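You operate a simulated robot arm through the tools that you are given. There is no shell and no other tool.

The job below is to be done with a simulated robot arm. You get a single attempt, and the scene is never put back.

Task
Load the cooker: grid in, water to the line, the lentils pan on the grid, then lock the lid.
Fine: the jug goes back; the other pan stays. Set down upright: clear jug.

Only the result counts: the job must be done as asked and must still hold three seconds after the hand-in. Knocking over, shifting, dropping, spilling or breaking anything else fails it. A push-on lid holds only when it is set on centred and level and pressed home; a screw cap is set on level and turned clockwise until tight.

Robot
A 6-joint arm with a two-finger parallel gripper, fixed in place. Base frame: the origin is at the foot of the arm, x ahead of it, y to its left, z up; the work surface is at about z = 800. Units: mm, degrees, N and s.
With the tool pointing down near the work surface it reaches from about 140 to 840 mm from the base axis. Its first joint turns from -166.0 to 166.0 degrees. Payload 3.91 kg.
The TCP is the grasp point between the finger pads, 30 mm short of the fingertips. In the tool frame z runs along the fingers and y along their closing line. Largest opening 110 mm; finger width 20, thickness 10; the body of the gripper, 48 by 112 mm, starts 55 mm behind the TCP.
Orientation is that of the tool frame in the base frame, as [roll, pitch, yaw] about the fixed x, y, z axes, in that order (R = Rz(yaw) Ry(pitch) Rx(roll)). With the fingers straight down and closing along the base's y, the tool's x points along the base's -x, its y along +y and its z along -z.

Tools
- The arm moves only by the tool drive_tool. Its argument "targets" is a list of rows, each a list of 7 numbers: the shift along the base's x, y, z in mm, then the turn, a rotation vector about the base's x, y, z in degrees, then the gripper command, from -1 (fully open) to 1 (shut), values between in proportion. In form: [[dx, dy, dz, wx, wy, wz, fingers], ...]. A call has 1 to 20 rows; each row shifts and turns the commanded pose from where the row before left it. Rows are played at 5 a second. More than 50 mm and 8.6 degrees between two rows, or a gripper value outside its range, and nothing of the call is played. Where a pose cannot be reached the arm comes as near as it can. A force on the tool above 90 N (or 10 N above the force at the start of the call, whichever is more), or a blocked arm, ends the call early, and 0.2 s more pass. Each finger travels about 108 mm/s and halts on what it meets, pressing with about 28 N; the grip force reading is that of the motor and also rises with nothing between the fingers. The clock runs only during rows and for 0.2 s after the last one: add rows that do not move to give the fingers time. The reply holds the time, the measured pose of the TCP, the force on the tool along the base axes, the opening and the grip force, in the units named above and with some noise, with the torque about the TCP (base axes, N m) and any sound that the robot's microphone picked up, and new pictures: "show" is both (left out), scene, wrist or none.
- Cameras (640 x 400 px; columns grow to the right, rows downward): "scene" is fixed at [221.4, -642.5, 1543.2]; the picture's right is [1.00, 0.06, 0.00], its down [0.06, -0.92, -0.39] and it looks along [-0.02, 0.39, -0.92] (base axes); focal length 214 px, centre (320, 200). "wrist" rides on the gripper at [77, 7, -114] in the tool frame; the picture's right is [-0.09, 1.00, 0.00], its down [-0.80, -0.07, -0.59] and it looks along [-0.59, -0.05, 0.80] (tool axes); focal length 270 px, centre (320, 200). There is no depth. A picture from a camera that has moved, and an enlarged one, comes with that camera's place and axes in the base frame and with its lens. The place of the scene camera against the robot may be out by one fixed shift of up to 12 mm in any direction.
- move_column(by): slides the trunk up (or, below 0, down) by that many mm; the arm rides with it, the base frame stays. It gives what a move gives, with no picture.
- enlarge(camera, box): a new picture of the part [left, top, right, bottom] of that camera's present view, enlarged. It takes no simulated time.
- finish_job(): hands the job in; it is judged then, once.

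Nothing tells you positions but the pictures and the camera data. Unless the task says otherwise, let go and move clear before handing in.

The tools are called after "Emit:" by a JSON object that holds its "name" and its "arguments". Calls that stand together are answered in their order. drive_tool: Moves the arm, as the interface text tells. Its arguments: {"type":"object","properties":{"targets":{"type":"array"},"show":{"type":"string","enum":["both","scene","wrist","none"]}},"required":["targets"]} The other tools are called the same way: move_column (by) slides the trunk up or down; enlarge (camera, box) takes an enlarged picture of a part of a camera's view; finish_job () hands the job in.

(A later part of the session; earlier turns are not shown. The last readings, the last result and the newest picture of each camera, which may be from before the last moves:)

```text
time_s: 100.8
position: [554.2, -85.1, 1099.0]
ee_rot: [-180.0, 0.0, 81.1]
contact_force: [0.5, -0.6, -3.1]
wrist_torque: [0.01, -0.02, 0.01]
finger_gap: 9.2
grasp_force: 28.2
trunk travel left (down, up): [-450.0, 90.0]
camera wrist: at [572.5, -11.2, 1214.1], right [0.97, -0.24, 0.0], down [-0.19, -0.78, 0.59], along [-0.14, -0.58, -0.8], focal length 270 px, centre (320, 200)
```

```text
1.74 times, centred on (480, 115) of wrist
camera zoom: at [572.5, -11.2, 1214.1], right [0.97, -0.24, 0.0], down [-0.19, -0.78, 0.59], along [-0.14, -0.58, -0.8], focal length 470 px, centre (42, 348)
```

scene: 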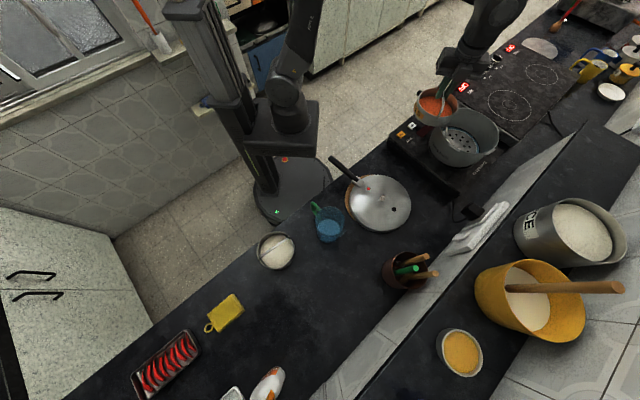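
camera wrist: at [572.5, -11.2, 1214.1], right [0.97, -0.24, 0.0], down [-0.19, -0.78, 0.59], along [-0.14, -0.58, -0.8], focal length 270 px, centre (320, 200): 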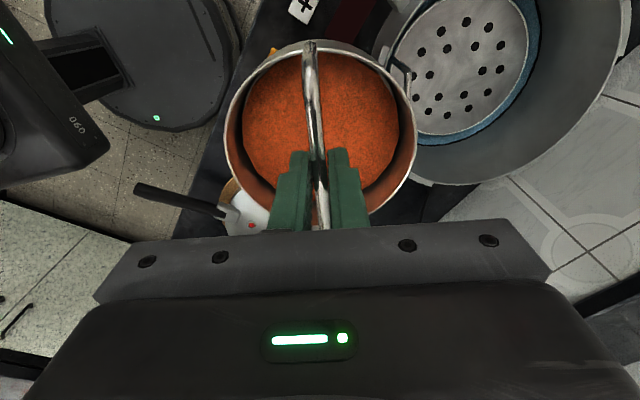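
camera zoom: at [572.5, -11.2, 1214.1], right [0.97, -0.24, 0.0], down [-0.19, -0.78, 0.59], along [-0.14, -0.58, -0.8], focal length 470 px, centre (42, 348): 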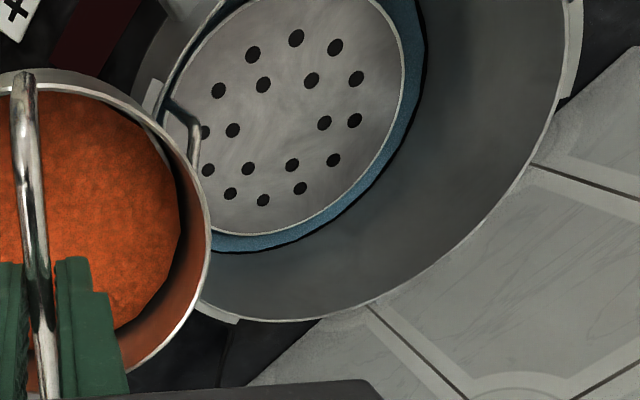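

The grid centre measures about (708,-112) from its hole pattern. I move the pan over it, biased 4 mm away from the loop.

Emit:
{"name": "drive_tool", "arguments": {"targets": [[7, -1.3, 0, 0, 0, 0, 1], [14, -2.5, 0, 0, 0, 0, 1], [20, -3.6, 0, 0, 0, 0, 1], [24, -4.4, 0, 0, 0, 0, 1], [25, -4.5, 0, 0, 0, 0, 1], [24, -4.4, 0, 0, 0, 0, 1], [20.5, -3.7, 0, 0, 0, 0, 1], [14, -2.5, 0, 0, 0, 0, 1], [7, -1.3, 0, 0, 0, 0, 1], [0, 0, 0, 0, 0, 0, 1]], "show": "both"}}

Emit:
{"name": "enlarge", "arguments": {"camera": "scene", "box": [420, 70, 530, 180]}}

Emit:
{"name": "enlarge", "arguments": {"camera": "wrist", "box": [180, 0, 460, 230]}}

```text
time_s: 103.0
position: [706.7, -113.4, 1100.4]
ee_rot: [-180.0, 0.0, 81.1]
contact_force: [0.5, 0.6, -2.9]
wrist_torque: [0.02, 0.05, 0.0]
finger_gap: 9.3
grasp_force: 28.1
trunk travel left (down, up): [-450.0, 90.0]
camera wrist: at [726.1, -38.8, 1215.4], right [0.97, -0.24, 0.0], down [-0.19, -0.78, 0.59], along [-0.14, -0.58, -0.8], focal length 270 px, centre (320, 200)
```

scene: 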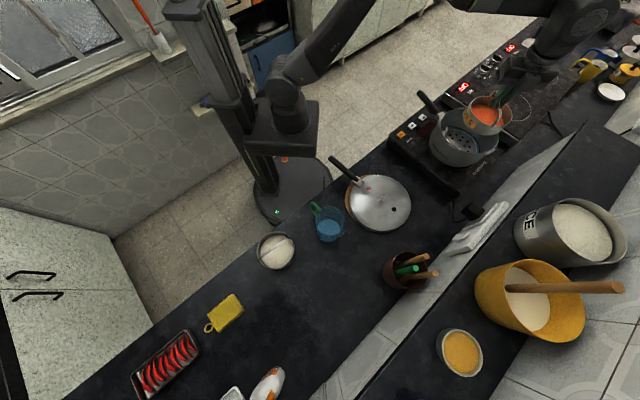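
wrist: 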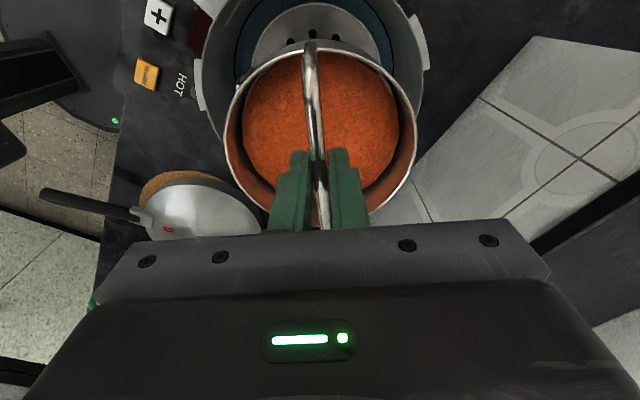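

```text
3.64 times, centred on (475, 125) of scene
camera zoom: at [221.4, -642.5, 1543.2], right [1.0, 0.06, 0.0], down [0.06, -0.92, -0.39], along [-0.02, 0.39, -0.92], focal length 780 px, centre (-244, 473)
```

zoom: 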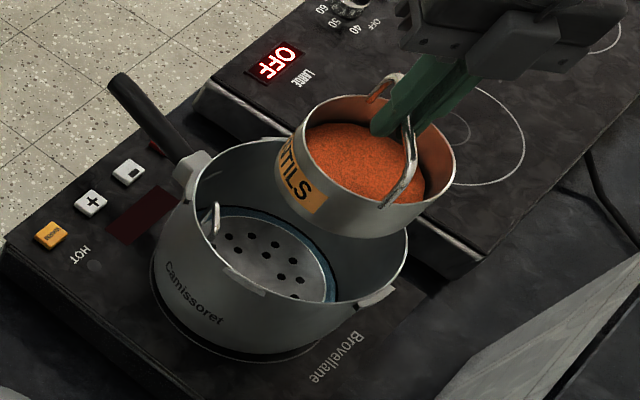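

```text
1.74 times, centred on (320, 115) of wrist
camera zoom: at [726.1, -38.8, 1215.4], right [0.97, -0.24, 0.0], down [-0.19, -0.78, 0.59], along [-0.14, -0.58, -0.8], focal length 470 px, centre (320, 348)
```

zoom: 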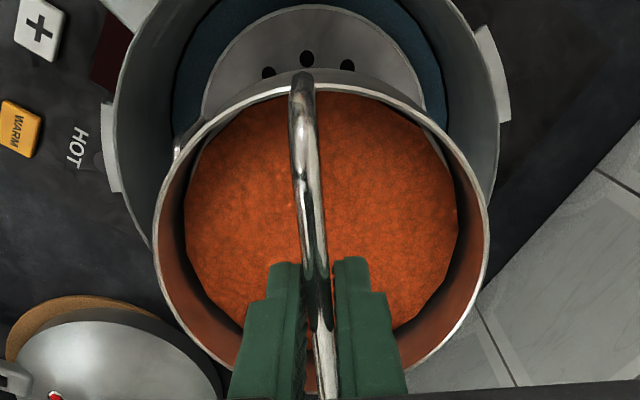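

The pan is centred over the grid. I lower it into the pot.

Emit:
{"name": "drive_tool", "arguments": {"targets": [[0, 0, -4, 0, 0, 0, 1], [0, 0, -8, 0, 0, 0, 1], [0, 0, -12, 0, 0, 0, 1], [0, 0, -15, 0, 0, 0, 1], [0, 0, -15, 0, 0, 0, 1], [0, 0, -15, 0, 0, 0, 1], [0, 0, -15, 0, 0, 0, 1], [0, 0, -13, 0, 0, 0, 1], [0, 0, -10, 0, 0, 0, 1], [0, 0, -7, 0, 0, 0, 1], [0, 0, -4, 0, 0, 0, 1], [0, 0, 0, 0, 0, 0, 1]], "show": "both"}}

Emit:
{"name": "enlarge", "arguments": {"camera": "scene", "box": [420, 80, 520, 170]}}

Emit:
{"name": "enlarge", "arguments": {"camera": "wrist", "box": [180, 0, 460, 230]}}

```text
time_s: 105.6
position: [706.9, -113.0, 981.6]
ee_rot: [180.0, 0.0, 81.1]
contact_force: [-0.6, -0.8, -2.9]
wrist_torque: [0.03, 0.01, 0.02]
finger_gap: 9.1
grasp_force: 28.2
trunk travel left (down, up): [-450.0, 90.0]
camera wrist: at [725.8, -38.6, 1095.9], right [0.97, -0.24, 0.0], down [-0.19, -0.78, 0.59], along [-0.14, -0.58, -0.8], focal length 270 px, centre (320, 200)
```

scene: 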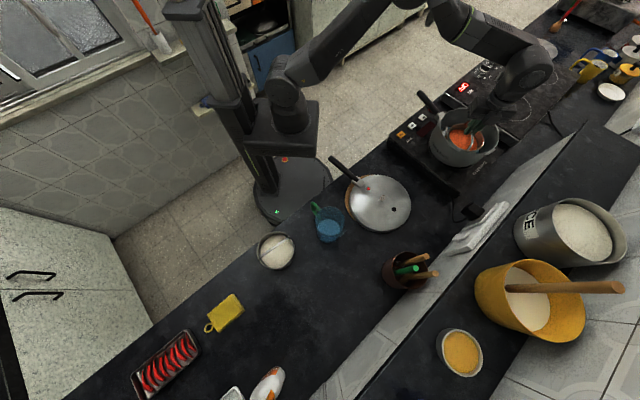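
wrist: 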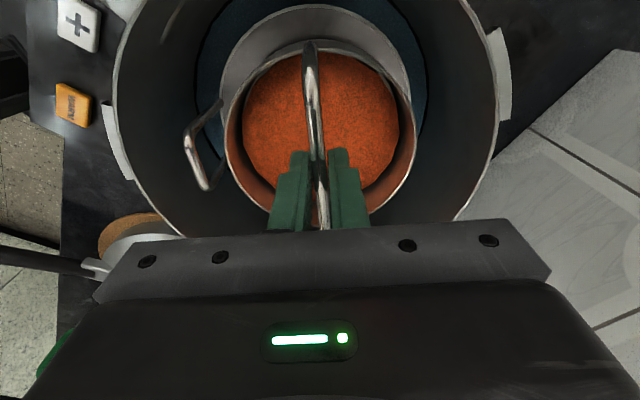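

```text
4.44 times, centred on (470, 125) of scene
camera zoom: at [221.4, -642.5, 1543.2], right [1.0, 0.06, 0.0], down [0.06, -0.92, -0.39], along [-0.02, 0.39, -0.92], focal length 953 px, centre (-347, 533)
```

zoom: 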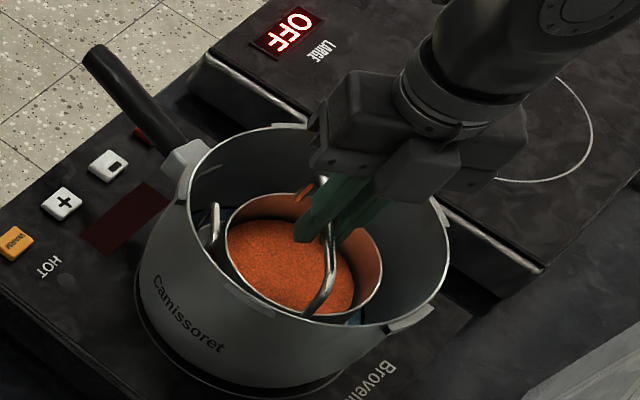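

```text
1.74 times, centred on (320, 115) of wrist
camera zoom: at [725.8, -38.6, 1095.9], right [0.97, -0.24, 0.0], down [-0.19, -0.78, 0.59], along [-0.14, -0.58, -0.8], focal length 470 px, centre (320, 348)
```

zoom: 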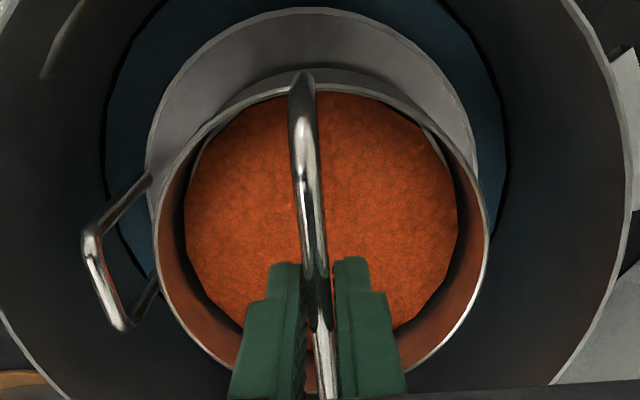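

The pan is inside, clear of the loop. I go down in small steps until it rests on the grid.

Emit:
{"name": "drive_tool", "arguments": {"targets": [[0, 0, -4, 0, 0, 0, 1], [0, 0, -4, 0, 0, 0, 1], [0, 0, -2, 0, 0, 0, 1], [0, 0, 0, 0, 0, 0, 1]], "show": "none"}}

Emit:
{"name": "drive_tool", "arguments": {"targets": [[0, 0, -2, 0, 0, 0, 1], [0, 0, -2, 0, 0, 0, 1], [0, 0, 0, 0, 0, 0, 1]], "show": "none"}}

```text
time_s: 106.6
position: [706.1, -114.0, 973.6]
ee_rot: [179.8, 0.0, 81.1]
contact_force: [0.9, 0.6, 2.8]
wrist_torque: [-0.05, 0.02, -0.01]
finger_gap: 9.0
grasp_force: 28.3
trunk travel left (down, up): [-450.0, 90.0]
```

```text
time_s: 107.4
position: [706.7, -113.0, 971.7]
ee_rot: [179.7, 0.0, 81.2]
contact_force: [7.2, -1.4, 24.3]
wrist_torque: [-0.01, -0.09, 0.01]
finger_gap: 9.8
grasp_force: 27.8
trunk travel left (down, up): [-450.0, 90.0]
```

The pan rests on the grid (contact at z≈973). I relieve the pressure, open slightly, and rise straight up.

Emit:
{"name": "drive_tool", "arguments": {"targets": [[0, 0, 2, 0, 0, 0, 1], [0, 0, 2, 0, 0, 0, 1], [0, 0, 0, 0, 0, 0, 1]], "show": "none"}}

Emit:
{"name": "drive_tool", "arguments": {"targets": [[0, 0, 0, 0, 0, 0, 0.78], [0, 0, 0, 0, 0, 0, 0.65], [0, 0, 0, 0, 0, 0, 0.5], [0, 0, 0, 0, 0, 0, 0.5]], "show": "wrist"}}

```text
time_s: 108.2
position: [705.4, -113.1, 971.1]
ee_rot: [-179.8, 0.1, 81.1]
contact_force: [0.8, 1.1, 6.0]
wrist_torque: [0.08, 0.02, -0.01]
finger_gap: 9.0
grasp_force: 28.4
trunk travel left (down, up): [-450.0, 90.0]
```

```text
time_s: 109.2
position: [706.9, -113.6, 971.3]
ee_rot: [-180.0, 0.0, 81.1]
contact_force: [-0.6, 0.1, -0.2]
wrist_torque: [-0.02, 0.0, -0.02]
finger_gap: 27.8
grasp_force: 0.0
trunk travel left (down, up): [-450.0, 90.0]
camera wrist: at [725.4, -39.4, 1086.7], right [0.97, -0.24, 0.0], down [-0.19, -0.78, 0.59], along [-0.14, -0.58, -0.8], focal length 270 px, centre (320, 200)
```

wrist: 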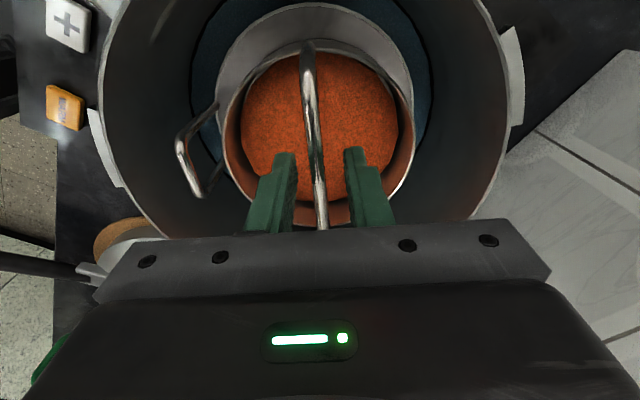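

The pan is released on the grid. I rise up and then view the whole pot to measure its centre, handle and lugs for the lid.

Emit:
{"name": "drive_tool", "arguments": {"targets": [[0, 0, 6, 0, 0, 0, 0.5], [0, 0, 15, 0, 0, 0, 0.5], [0, 0, 30, 0, 0, 0, 0.5], [0, 0, 40, 0, 0, 0, 0.5], [-15, 5, 40, 0, 0, 0, 0], [-20, 10, 30, 0, 0, 0, 0], [-20, 10, 0, 0, 0, 0, 0]], "show": "both"}}

Emit:
{"name": "enlarge", "arguments": {"camera": "wrist", "box": [220, 0, 540, 230]}}

Emit:
{"name": "enlarge", "arguments": {"camera": "scene", "box": [420, 80, 520, 170]}}

```text
time_s: 110.8
position: [652.4, -90.7, 1132.1]
ee_rot: [180.0, 0.0, 81.1]
contact_force: [0.5, 0.7, -0.2]
wrist_torque: [-0.01, 0.01, 0.0]
finger_gap: 55.0
grasp_force: 0.0
trunk travel left (down, up): [-450.0, 90.0]
camera wrist: at [670.6, -15.6, 1247.7], right [0.97, -0.24, 0.0], down [-0.19, -0.78, 0.59], along [-0.14, -0.58, -0.8], focal length 270 px, centre (320, 200)
```

scene: 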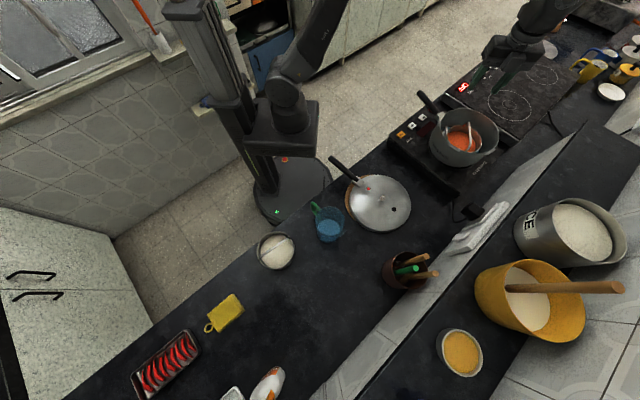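
wrist: 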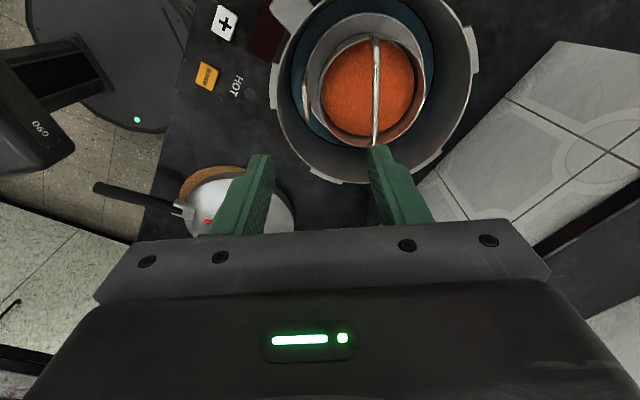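

```text
1.74 times, centred on (380, 115) of wrist
camera zoom: at [670.6, -15.6, 1247.7], right [0.97, -0.24, 0.0], down [-0.19, -0.78, 0.59], along [-0.14, -0.58, -0.8], focal length 470 px, centre (216, 348)
```

zoom: 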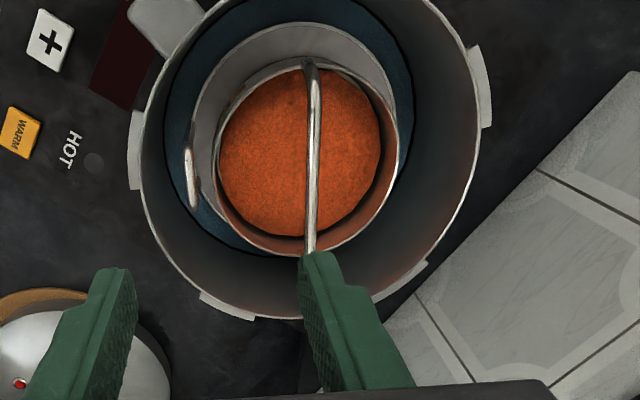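

```text
4.44 times, centred on (470, 125) of scene
camera zoom: at [221.4, -642.5, 1543.2], right [1.0, 0.06, 0.0], down [0.06, -0.92, -0.39], along [-0.02, 0.39, -0.92], focal length 953 px, centre (-347, 533)
```

zoom: 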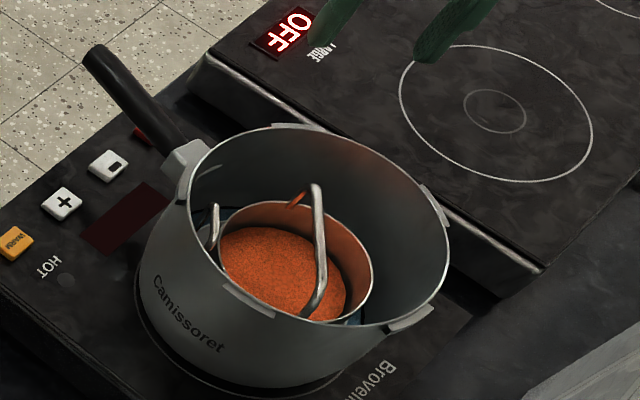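

The pan sits well inside, with its bail about level with the rim. Next is the lid: I go above it and look at its knob and handle.

Emit:
{"name": "drive_tool", "arguments": {"targets": [[-26, -28.7, 0, 0, 0, -3.45, 0], [-26, -28.7, 0, 0, 0, -3.45, 0], [-26, -28.7, 0, 0, 0, -3.45, 0], [-26, -28.7, 0, 0, 0, -3.45, 0], [-26, -28.7, 0, 0, 0, -3.45, 0], [-26, -28.7, 0, 0, 0, -3.45, 0], [-26, -28.7, -20, 0, 0, -3.45, 0], [-26, -28.7, -40, 0, 0, -3.45, 0], [-26, -28.7, -40, 0, 0, -3.45, 0], [0, 0, -30, 0, 0, 0, 0], [0, 0, 0, 0, 0, 0, 0]], "show": "both"}}

Emit:
{"name": "enlarge", "arguments": {"camera": "wrist", "box": [200, 0, 440, 230]}}

Emit:
{"name": "enlarge", "arguments": {"camera": "scene", "box": [320, 140, 430, 240]}}

```text
refused: row 8 steps farther than a row can; nothing moved
```

```text
1.74 times, centred on (320, 115) of wrist
camera zoom: at [670.6, -15.6, 1247.7], right [0.97, -0.24, 0.0], down [-0.19, -0.78, 0.59], along [-0.14, -0.58, -0.8], focal length 470 px, centre (320, 348)
```

zoom: 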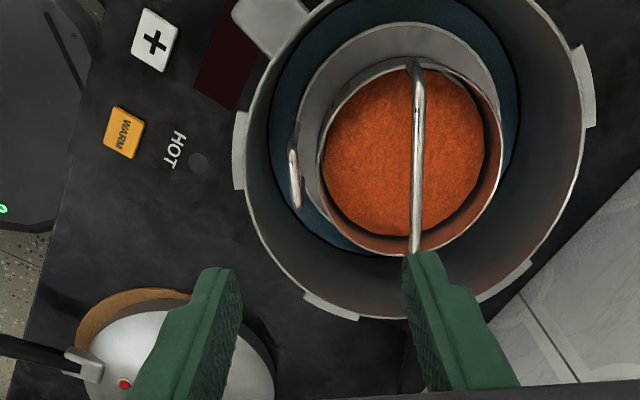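

```text
4.00 times, centred on (375, 190) of scene
camera zoom: at [221.4, -642.5, 1543.2], right [1.0, 0.06, 0.0], down [0.06, -0.92, -0.39], along [-0.02, 0.39, -0.92], focal length 858 px, centre (100, 240)
```

zoom: 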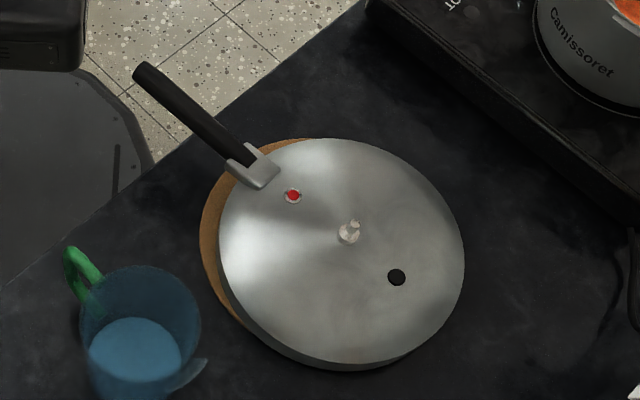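

The step was too large and nothing moved; I repeat with the descent separated.

Emit:
{"name": "drive_tool", "arguments": {"targets": [[-26, -28.7, 0, 0, 0, -3.45, 0], [-26, -28.7, 0, 0, 0, -3.45, 0], [-26, -28.7, 0, 0, 0, -3.45, 0], [-26, -28.7, 0, 0, 0, -3.45, 0], [-26, -28.7, 0, 0, 0, -3.45, 0], [-26, -28.7, 0, 0, 0, -3.45, 0], [-26, -28.7, 0, 0, 0, -3.45, 0], [-26, -28.7, 0, 0, 0, -3.45, 0], [-26, -28.7, 0, 0, 0, -3.45, 0], [0, 0, -40, 0, 0, 0, 0], [0, 0, -45, 0, 0, 0, 0], [0, 0, -45, 0, 0, 0, 0], [0, 0, 0, 0, 0, 0, 0]], "show": "both"}}

Emit:
{"name": "enlarge", "arguments": {"camera": "wrist", "box": [200, 0, 440, 230]}}

```text
time_s: 113.6
position: [417.2, -348.0, 1002.6]
ee_rot: [179.9, 0.0, 49.9]
contact_force: [-1.2, 0.2, -0.4]
wrist_torque: [0.0, 0.01, 0.0]
finger_gap: 54.9
grasp_force: 0.0
trunk travel left (down, up): [-450.0, 90.0]
camera wrist: at [472.5, -293.3, 1116.9], right [0.71, -0.71, 0.0], down [-0.57, -0.57, 0.59], along [-0.42, -0.42, -0.8], focal length 270 px, centre (320, 200)
```

scene: 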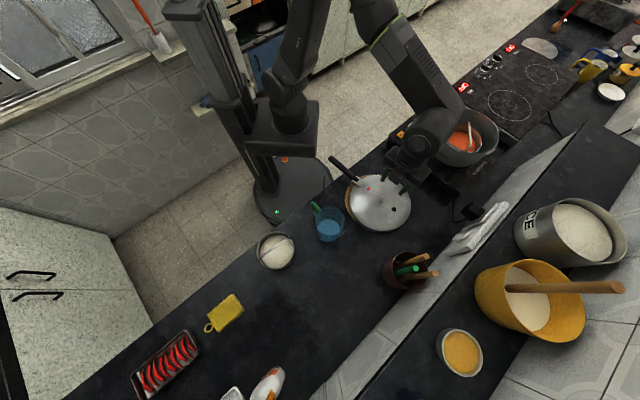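
wrist: 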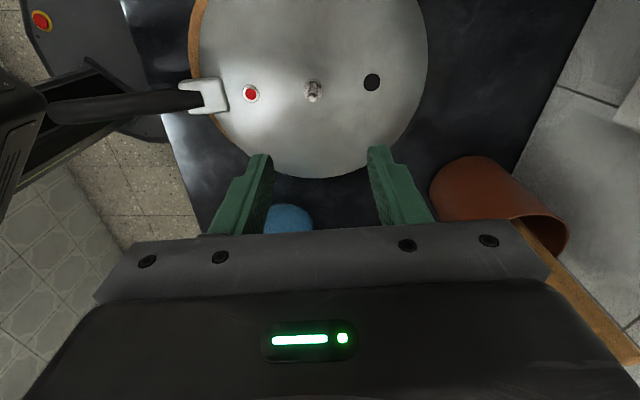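

```text
1.74 times, centred on (320, 115) of wrist
camera zoom: at [472.5, -293.3, 1116.9], right [0.71, -0.71, 0.0], down [-0.57, -0.57, 0.59], along [-0.42, -0.42, -0.8], focal length 470 px, centre (320, 348)
```

zoom: 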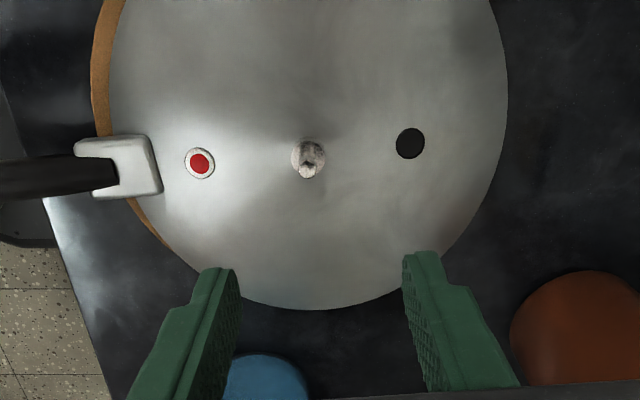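

The knob lies about 10 mm from the tool axis and the handle runs along the closing line, as wanted. I centre over the knob and lower for a closer look.

Emit:
{"name": "drive_tool", "arguments": {"targets": [[0.4, 10.2, -20, 0, 0, 0, 0], [0, 0, -40, 0, 0, 0, 0], [0, 0, -20, 0, 0, 0, 0.2], [0, 0, 0, 0, 0, 0, 0.4]], "show": "both"}}

Emit:
{"name": "enlarge", "arguments": {"camera": "wrist", "box": [220, 60, 420, 240]}}

```text
time_s: 114.6
position: [418.4, -337.0, 924.7]
ee_rot: [-180.0, 0.0, 50.1]
contact_force: [-0.3, 0.5, -0.6]
wrist_torque: [0.0, 0.03, -0.02]
finger_gap: 32.9
grasp_force: 0.0
trunk travel left (down, up): [-450.0, 90.0]
camera wrist: at [473.4, -282.8, 1039.2], right [0.71, -0.71, 0.0], down [-0.57, -0.57, 0.59], along [-0.42, -0.42, -0.8], focal length 270 px, centre (320, 200)
```

scene: 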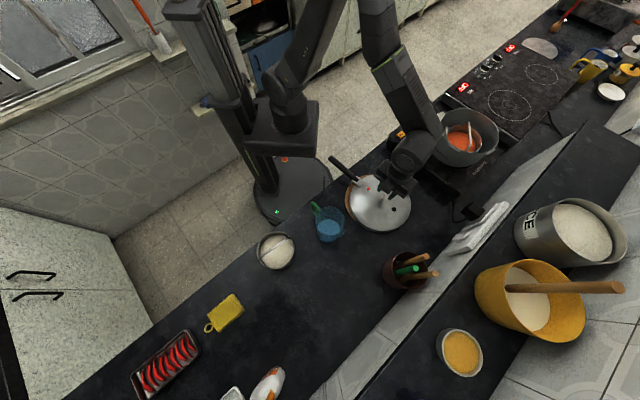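
wrist: 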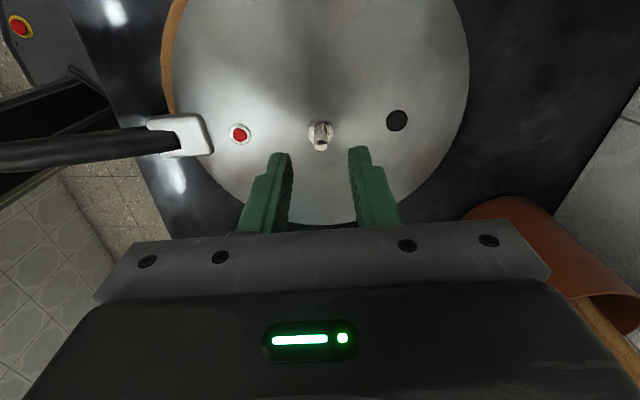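

```text
2.22 times, centred on (320, 150) of wrist
camera zoom: at [473.4, -282.8, 1039.2], right [0.71, -0.71, 0.0], down [-0.57, -0.57, 0.59], along [-0.42, -0.42, -0.8], focal length 601 px, centre (320, 311)
```

zoom: 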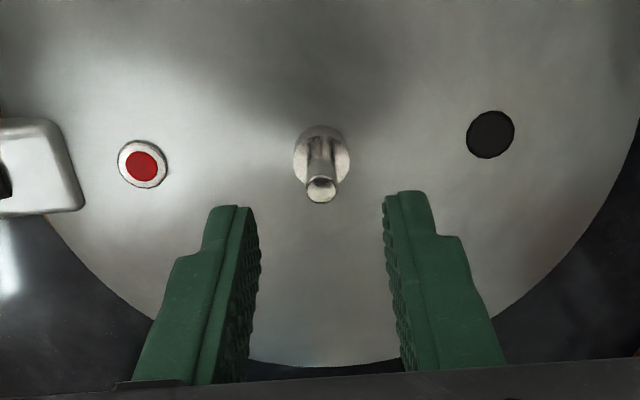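

The knob has a ~9 mm pin, its top near z≈880 and the lid surface near z≈853. I shift 3 mm to centre it and step down to z≈900 for another look.

Emit:
{"name": "drive_tool", "arguments": {"targets": [[2.7, 2.1, -12, 0, 0, 0, 0.4], [0, 0, -12, 0, 0, 0, 0.4], [0, 0, 0, 0, 0, 0, 0.4]], "show": "wrist"}}

Emit:
{"name": "enlarge", "arguments": {"camera": "wrist", "box": [220, 60, 420, 240]}}

```text
time_s: 115.4
position: [421.9, -335.5, 899.6]
ee_rot: [180.0, -0.1, 50.1]
contact_force: [-0.2, -0.2, 0.7]
wrist_torque: [0.07, -0.01, -0.03]
finger_gap: 33.0
grasp_force: 0.1
trunk travel left (down, up): [-450.0, 90.0]
camera wrist: at [475.5, -281.5, 1015.0], right [0.71, -0.71, 0.0], down [-0.57, -0.57, 0.59], along [-0.42, -0.42, -0.8], focal length 270 px, centre (320, 200)
```

wrist: 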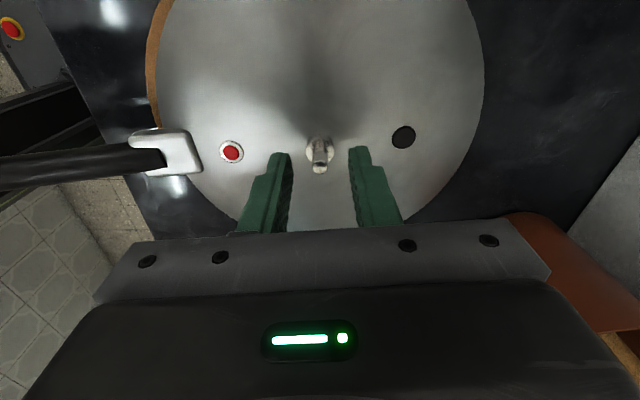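

```text
2.22 times, centred on (320, 150) of wrist
camera zoom: at [475.5, -281.5, 1015.0], right [0.71, -0.71, 0.0], down [-0.57, -0.57, 0.59], along [-0.42, -0.42, -0.8], focal length 601 px, centre (320, 311)
```

zoom: 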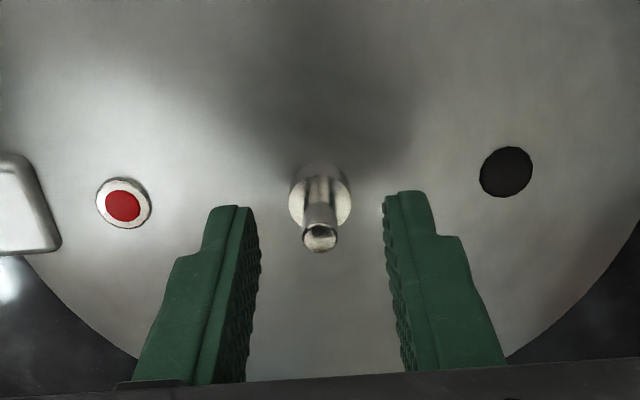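

Knob is centred between the fingers. I lower 12 mm so the pads straddle the pin and close on it.

Emit:
{"name": "drive_tool", "arguments": {"targets": [[0, 0, -6, 0, 0, 0, 0.4], [0, 0, -5, 0, 0, 0, 0.4], [0, 0, 0, 0, 0, 0, 0.4]], "show": "wrist"}}

Emit:
{"name": "enlarge", "arguments": {"camera": "wrist", "box": [220, 60, 420, 240]}}

```text
time_s: 116.2
position: [421.6, -334.6, 889.1]
ee_rot: [180.0, 0.0, 50.0]
contact_force: [-0.8, -0.1, -0.5]
wrist_torque: [0.01, 0.02, 0.0]
finger_gap: 33.1
grasp_force: 0.1
trunk travel left (down, up): [-450.0, 90.0]
camera wrist: at [476.0, -281.2, 1004.1], right [0.71, -0.71, 0.0], down [-0.57, -0.57, 0.59], along [-0.42, -0.42, -0.8], focal length 270 px, centre (320, 200)
```

wrist: 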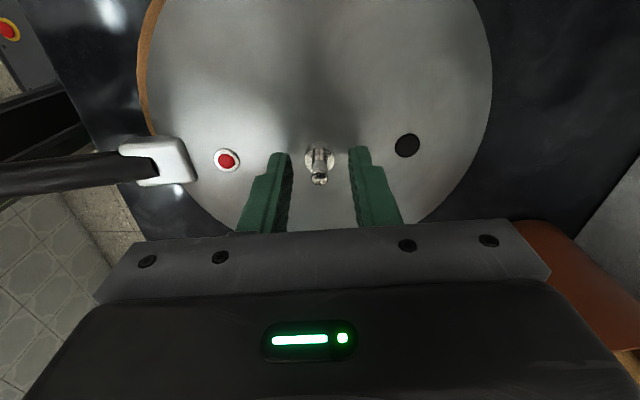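

```text
2.22 times, centred on (320, 150) of wrist
camera zoom: at [476.0, -281.2, 1004.1], right [0.71, -0.71, 0.0], down [-0.57, -0.57, 0.59], along [-0.42, -0.42, -0.8], focal length 601 px, centre (320, 311)
```

zoom: 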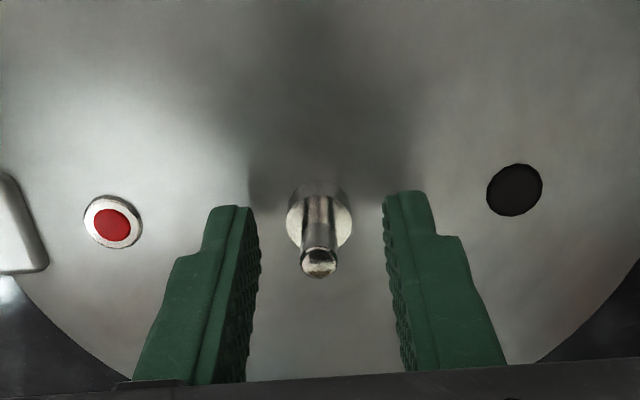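

The fingertips are about 8 mm above the lid surface. I lower 3 mm more and close on the pin.

Emit:
{"name": "drive_tool", "arguments": {"targets": [[0, 0, -3, 0, 0, 0, 0.4], [0, 0, 0, 0, 0, 0, 0.7], [0, 0, 0, 0, 0, 0, 0.85], [0, 0, 0, 0, 0, 0, 1], [0, 0, 0, 0, 0, 0, 1], [0, 0, 0, 0, 0, 0, 1]], "show": "wrist"}}

Emit:
{"name": "drive_tool", "arguments": {"targets": [[0, 0, 1, 0, 0, 0, 1], [0, 0, 1, 0, 0, 0, 1], [0, 0, 1, 0, 0, 0, 1], [0, 0, 0, 0, 0, 0, 1]], "show": "wrist"}}

```text
time_s: 117.6
position: [420.9, -335.6, 885.3]
ee_rot: [179.9, 0.0, 50.1]
contact_force: [-0.9, 0.9, -1.5]
wrist_torque: [0.0, 0.0, -0.01]
finger_gap: 17.1
grasp_force: 27.9
trunk travel left (down, up): [-450.0, 90.0]
camera wrist: at [476.3, -281.3, 1000.6], right [0.71, -0.71, 0.0], down [-0.57, -0.57, 0.59], along [-0.42, -0.42, -0.8], focal length 270 px, centre (320, 200)
```

wrist: 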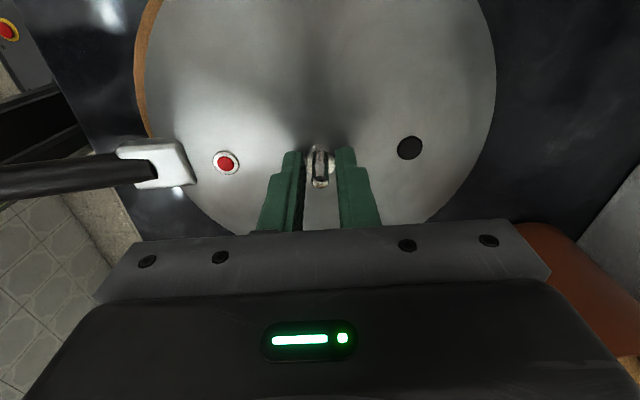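

```text
time_s: 118.6
position: [422.7, -335.5, 887.1]
ee_rot: [180.0, 0.0, 50.0]
contact_force: [-0.2, -0.9, 0.0]
wrist_torque: [-0.03, -0.04, 0.0]
finger_gap: 17.3
grasp_force: 27.9
trunk travel left (down, up): [-450.0, 90.0]
camera wrist: at [476.6, -281.0, 1002.5], right [0.71, -0.71, 0.0], down [-0.57, -0.57, 0.59], along [-0.42, -0.42, -0.8], focal length 270 px, centre (320, 200)
```

wrist: 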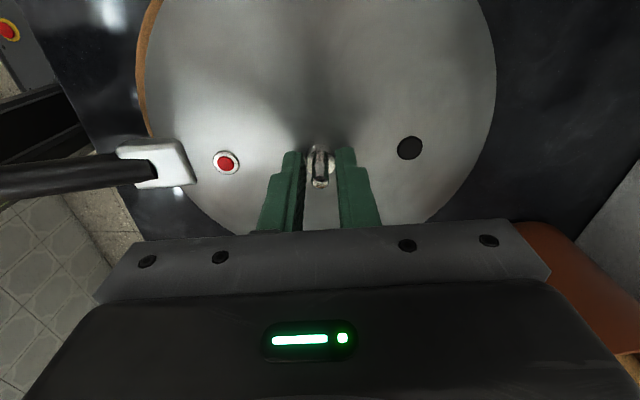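

The fingers hold the knob's 17 mm base. I lift a few millimetres more and check the load.

Emit:
{"name": "drive_tool", "arguments": {"targets": [[0, 0, 2, 0, 0, 0, 1], [0, 0, 2, 0, 0, 0, 1], [0, 0, 2, 0, 0, 0, 1], [0, 0, 2, 0, 0, 0, 1], [0, 0, 0, 0, 0, 0, 1]], "show": "both"}}

Emit:
{"name": "enlarge", "arguments": {"camera": "wrist", "box": [220, 60, 420, 240]}}

Emit:
{"name": "enlarge", "arguments": {"camera": "scene", "box": [320, 140, 430, 240]}}

```text
time_s: 119.8
position: [421.7, -335.2, 895.5]
ee_rot: [-180.0, 0.0, 50.0]
contact_force: [0.3, 0.6, -4.5]
wrist_torque: [-0.01, -0.05, -0.03]
finger_gap: 17.5
grasp_force: 28.0
trunk travel left (down, up): [-450.0, 90.0]
camera wrist: at [476.7, -280.9, 1010.1], right [0.71, -0.71, 0.0], down [-0.57, -0.57, 0.59], along [-0.42, -0.42, -0.8], focal length 270 px, centre (320, 200)
```

scene: 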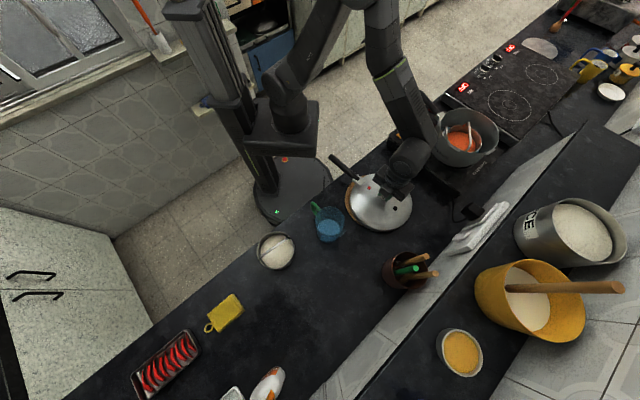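
wrist: 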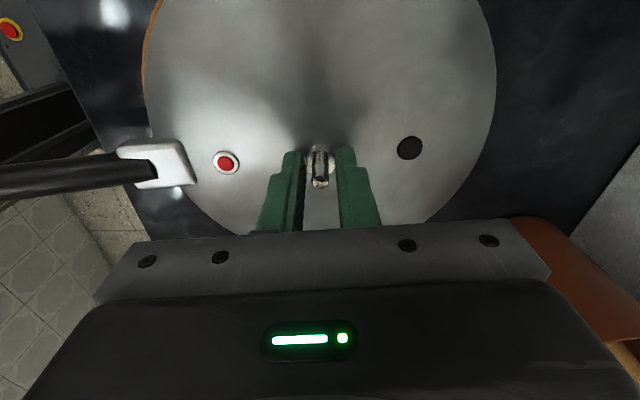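

```text
2.22 times, centred on (320, 150) of wrist
camera zoom: at [476.7, -280.9, 1010.1], right [0.71, -0.71, 0.0], down [-0.57, -0.57, 0.59], along [-0.42, -0.42, -0.8], focal length 601 px, centre (320, 311)
```

zoom: 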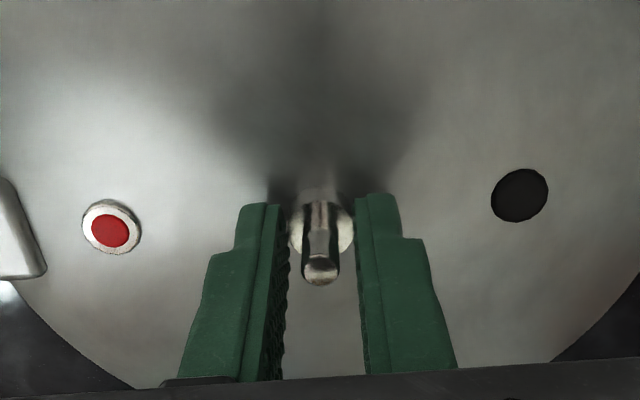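

```text
4.00 times, centred on (375, 190) of scene
camera zoom: at [221.4, -642.5, 1543.2], right [1.0, 0.06, 0.0], down [0.06, -0.92, -0.39], along [-0.02, 0.39, -0.92], focal length 858 px, centre (100, 240)
```

zoom: 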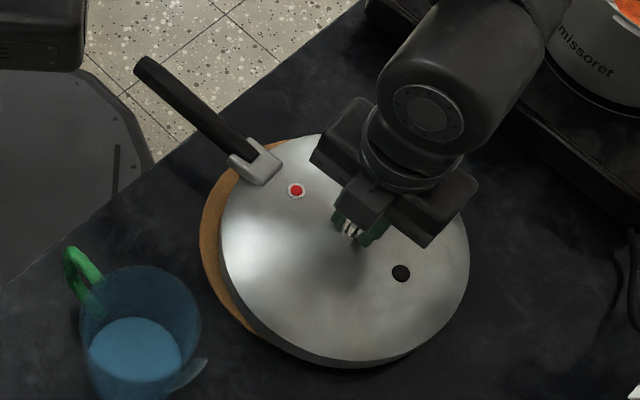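

The lid is off its mat, hanging level (about 4.5 N). I raise it slowly to carrying height.

Emit:
{"name": "drive_tool", "arguments": {"targets": [[0, 0, 3, 0, 0, 0, 1], [0, 0, 5, 0, 0, 0, 1], [0, 0, 7, 0, 0, 0, 1], [0, 0, 9, 0, 0, 0, 1], [0, 0, 11, 0, 0, 0, 1], [0, 0, 12, 0, 0, 0, 1], [0, 0, 13, 0, 0, 0, 1], [0, 0, 14, 0, 0, 0, 1], [0, 0, 14, 0, 0, 0, 1], [0, 0, 14, 0, 0, 0, 1], [0, 0, 14, 0, 0, 0, 1], [0, 0, 14, 0, 0, 0, 1], [0, 0, 14, 0, 0, 0, 1], [0, 0, 13, 0, 0, 0, 1], [0, 0, 12, 0, 0, 0, 1], [0, 0, 11, 0, 0, 0, 1], [0, 0, 9, 0, 0, 0, 1], [0, 0, 7, 0, 0, 0, 1], [0, 0, 5, 0, 0, 0, 1], [0, 0, 3, 0, 0, 0, 1]], "show": "both"}}

Emit:
{"name": "enlarge", "arguments": {"camera": "scene", "box": [320, 120, 450, 240]}}

```text
time_s: 124.0
position: [421.4, -336.2, 1100.1]
ee_rot: [-179.9, 0.1, 50.0]
contact_force: [0.3, 0.1, -5.0]
wrist_torque: [-0.03, -0.06, 0.02]
finger_gap: 17.1
grasp_force: 27.5
trunk travel left (down, up): [-450.0, 90.0]
camera wrist: at [476.0, -281.1, 1213.8], right [0.71, -0.71, 0.0], down [-0.57, -0.57, 0.59], along [-0.42, -0.42, -0.8], focal length 270 px, centre (320, 200)
```

scene: 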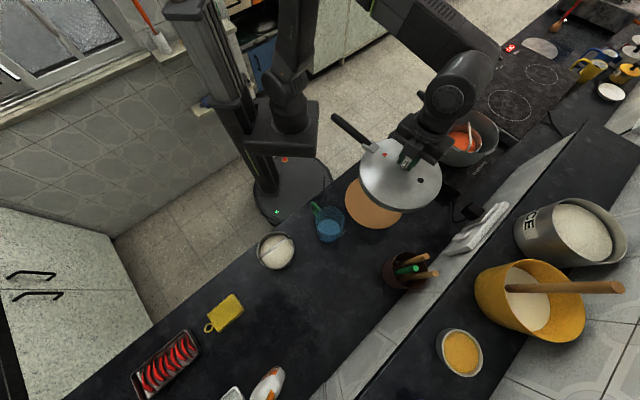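
wrist: 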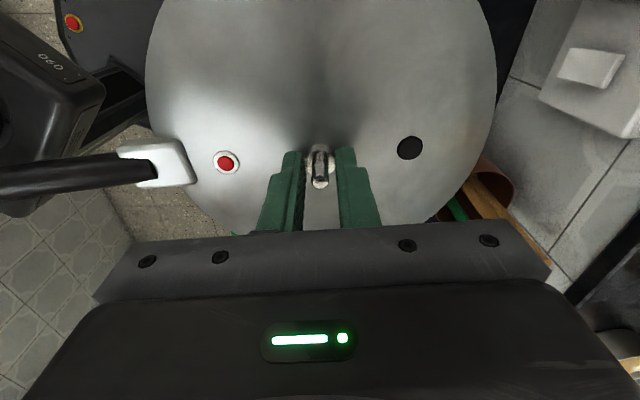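

```text
3.33 times, centred on (385, 180) of scene
camera zoom: at [221.4, -642.5, 1543.2], right [1.0, 0.06, 0.0], down [0.06, -0.92, -0.39], along [-0.02, 0.39, -0.92], focal length 715 px, centre (103, 267)
```

zoom: 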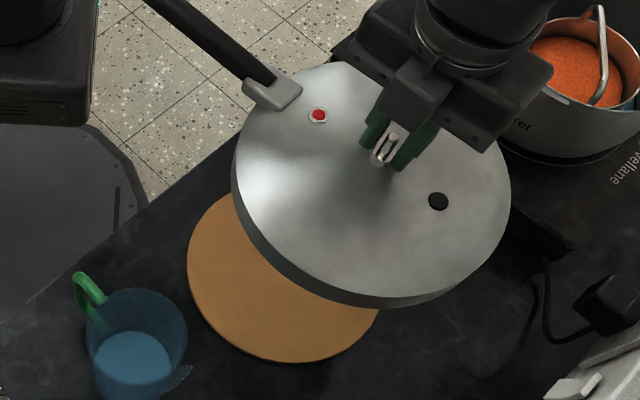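

The lid hangs level and steady. I carry it over the pot, turning it to about 36° counter-clockwise of the pot's handle for entry between the lugs.

Emit:
{"name": "drive_tool", "arguments": {"targets": [[5.4, 4.35, 0, 0, 0, 0.36, 1], [10.8, 8.7, 0, 0, 0, 0.71, 1], [16.2, 13.05, 0, 0, 0, 1.07, 1], [18, 14.5, 0, 0, 0, 1.19, 1], [18, 14.5, 0, 0, 0, 1.19, 1], [18, 14.5, 0, 0, 0, 1.19, 1], [18, 14.5, 0, 0, 0, 1.19, 1], [18, 14.5, 0, 0, 0, 1.19, 1], [18, 14.5, 0, 0, 0, 1.19, 1], [18, 14.5, 0, 0, 0, 1.19, 1], [18, 14.5, 0, 0, 0, 1.19, 1], [18, 14.5, 0, 0, 0, 1.19, 1], [18, 14.5, 0, 0, 0, 1.19, 1], [18, 14.5, 0, 0, 0, 1.19, 1], [18, 14.5, 0, 0, 0, 1.19, 1], [16.2, 13.05, 0, 0, 0, 1.07, 1], [10.8, 8.7, 0, 0, 0, 0.71, 1], [5.4, 4.35, 0, 0, 0, 0.36, 1], [0, 0, 0, 0, 0, 0, 1]], "show": "both"}}

Emit:
{"name": "enlarge", "arguments": {"camera": "scene", "box": [410, 60, 530, 180]}}

Emit:
{"name": "enlarge", "arguments": {"camera": "wrist", "box": [0, 0, 640, 240]}}

```text
time_s: 128.0
position: [701.8, -109.5, 1100.1]
ee_rot: [-179.9, 0.0, 68.6]
contact_force: [0.2, 0.1, -4.9]
wrist_torque: [0.01, -0.07, -0.03]
finger_gap: 17.3
grasp_force: 27.8
trunk travel left (down, up): [-450.0, 90.0]
camera wrist: at [736.1, -40.3, 1215.0], right [0.9, -0.45, 0.0], down [-0.36, -0.72, 0.59], along [-0.27, -0.53, -0.8], focal length 270 px, centre (320, 200)
```

scene: 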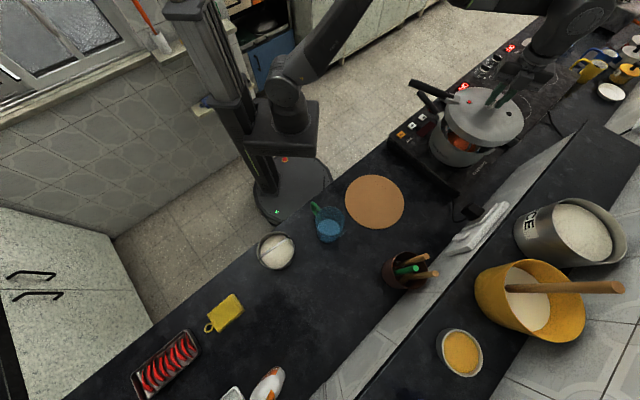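
wrist: 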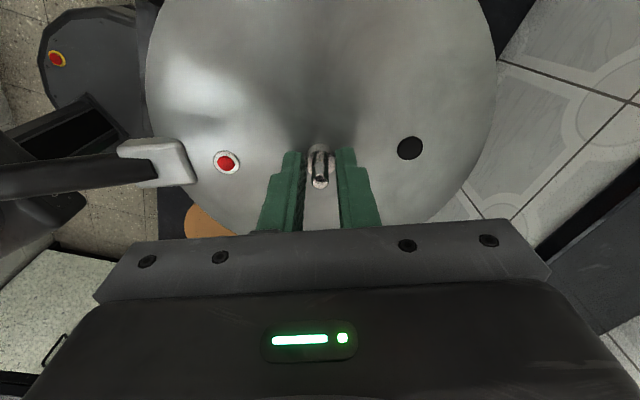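

```text
3.33 times, centred on (470, 120) of scene
camera zoom: at [221.4, -642.5, 1543.2], right [1.0, 0.06, 0.0], down [0.06, -0.92, -0.39], along [-0.02, 0.39, -0.92], focal length 715 px, centre (-180, 467)
```

zoom: 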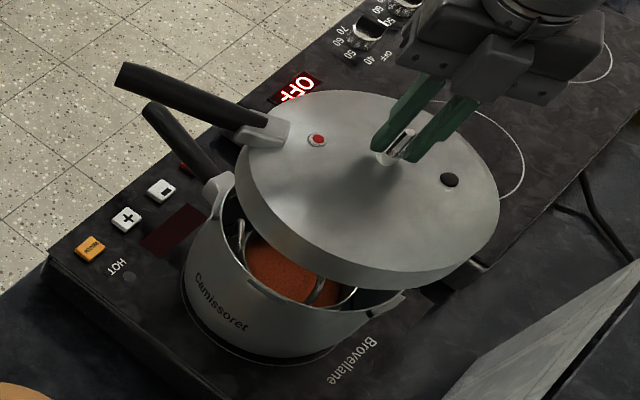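

```text
1.00 times, centred on (320, 120) of wrist (not enlarged: the box is as wide or as high as the picture)
camera zoom: at [736.1, -40.3, 1215.0], right [0.9, -0.45, 0.0], down [-0.36, -0.72, 0.59], along [-0.27, -0.53, -0.8], focal length 270 px, centre (320, 280)
```

zoom: 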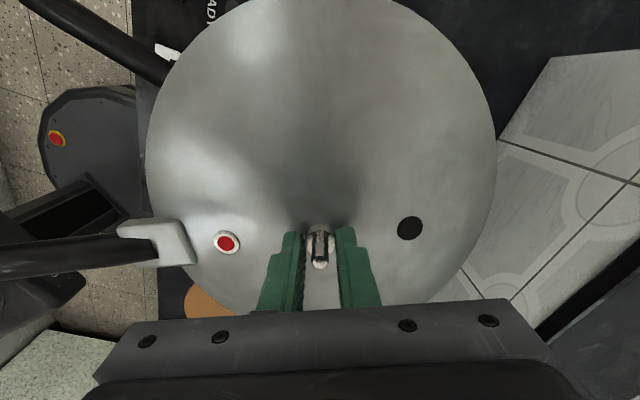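

The lid hovers above the pot with its handle to the right of the pot's handle, as needed for a clockwise lock. I lower to just above the rim and check centring in the scene view.

Emit:
{"name": "drive_tool", "arguments": {"targets": [[0, 0, -5, 0, 0, 0, 1], [0, 0, -10, 0, 0, 0, 1], [0, 0, -12, 0, 0, 0, 1], [0, 0, -10, 0, 0, 0, 1], [0, 0, -6, 0, 0, 0, 1], [0, 0, -2, 0, 0, 0, 1], [0, 0, 0, 0, 0, 0, 1]], "show": "scene"}}

Emit:
{"name": "enlarge", "arguments": {"camera": "scene", "box": [415, 70, 525, 180]}}

Emit:
{"name": "enlarge", "arguments": {"camera": "scene", "box": [425, 120, 475, 160]}}

Emit:
{"name": "enlarge", "arguments": {"camera": "scene", "box": [465, 110, 515, 160]}}

```text
time_s: 129.6
position: [702.0, -108.3, 1055.2]
ee_rot: [-180.0, 0.0, 68.6]
contact_force: [-0.2, -0.3, -4.4]
wrist_torque: [-0.01, -0.08, 0.0]
finger_gap: 17.4
grasp_force: 28.0
trunk travel left (down, up): [-450.0, 90.0]
```

scene: 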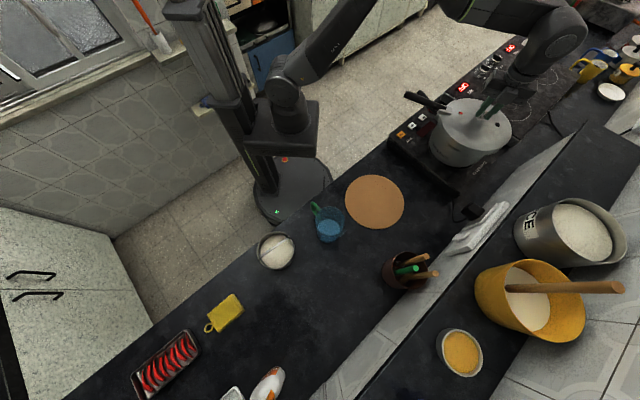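

```text
3.64 times, centred on (470, 125) of scene
camera zoom: at [221.4, -642.5, 1543.2], right [1.0, 0.06, 0.0], down [0.06, -0.92, -0.39], along [-0.02, 0.39, -0.92], focal length 780 px, centre (-226, 473)
```

zoom: 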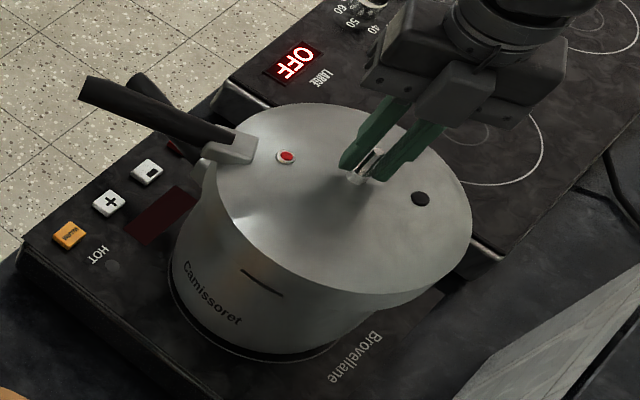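

```text
10.00 times, centred on (450, 140) of scene
camera zoom: at [221.4, -642.5, 1543.2], right [1.0, 0.06, 0.0], down [0.06, -0.92, -0.39], along [-0.02, 0.39, -0.92], focal length 2145 px, centre (-980, 800)
```

zoom: 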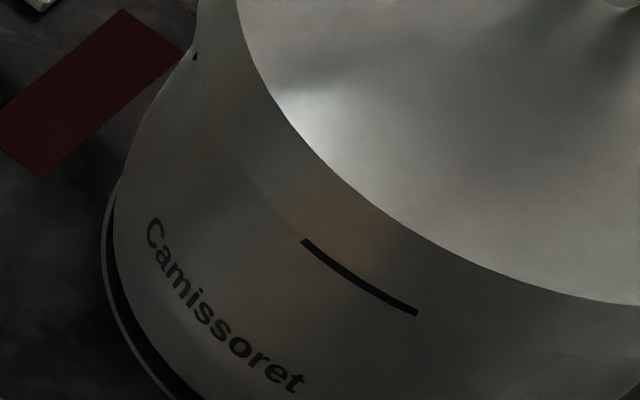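

```text
8.00 times, centred on (490, 135) of scene
camera zoom: at [221.4, -642.5, 1543.2], right [1.0, 0.06, 0.0], down [0.06, -0.92, -0.39], along [-0.02, 0.39, -0.92], focal length 1716 px, centre (-1040, 720)
```

zoom: 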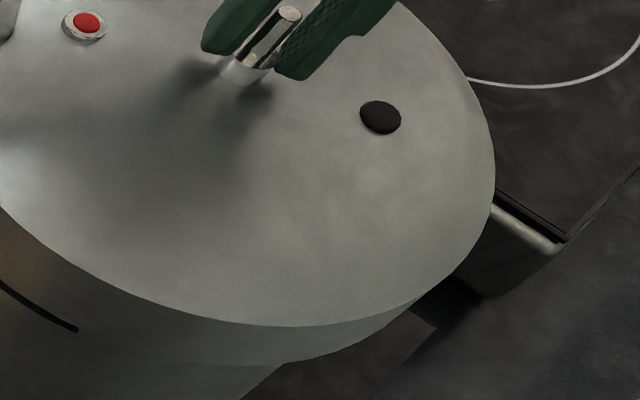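

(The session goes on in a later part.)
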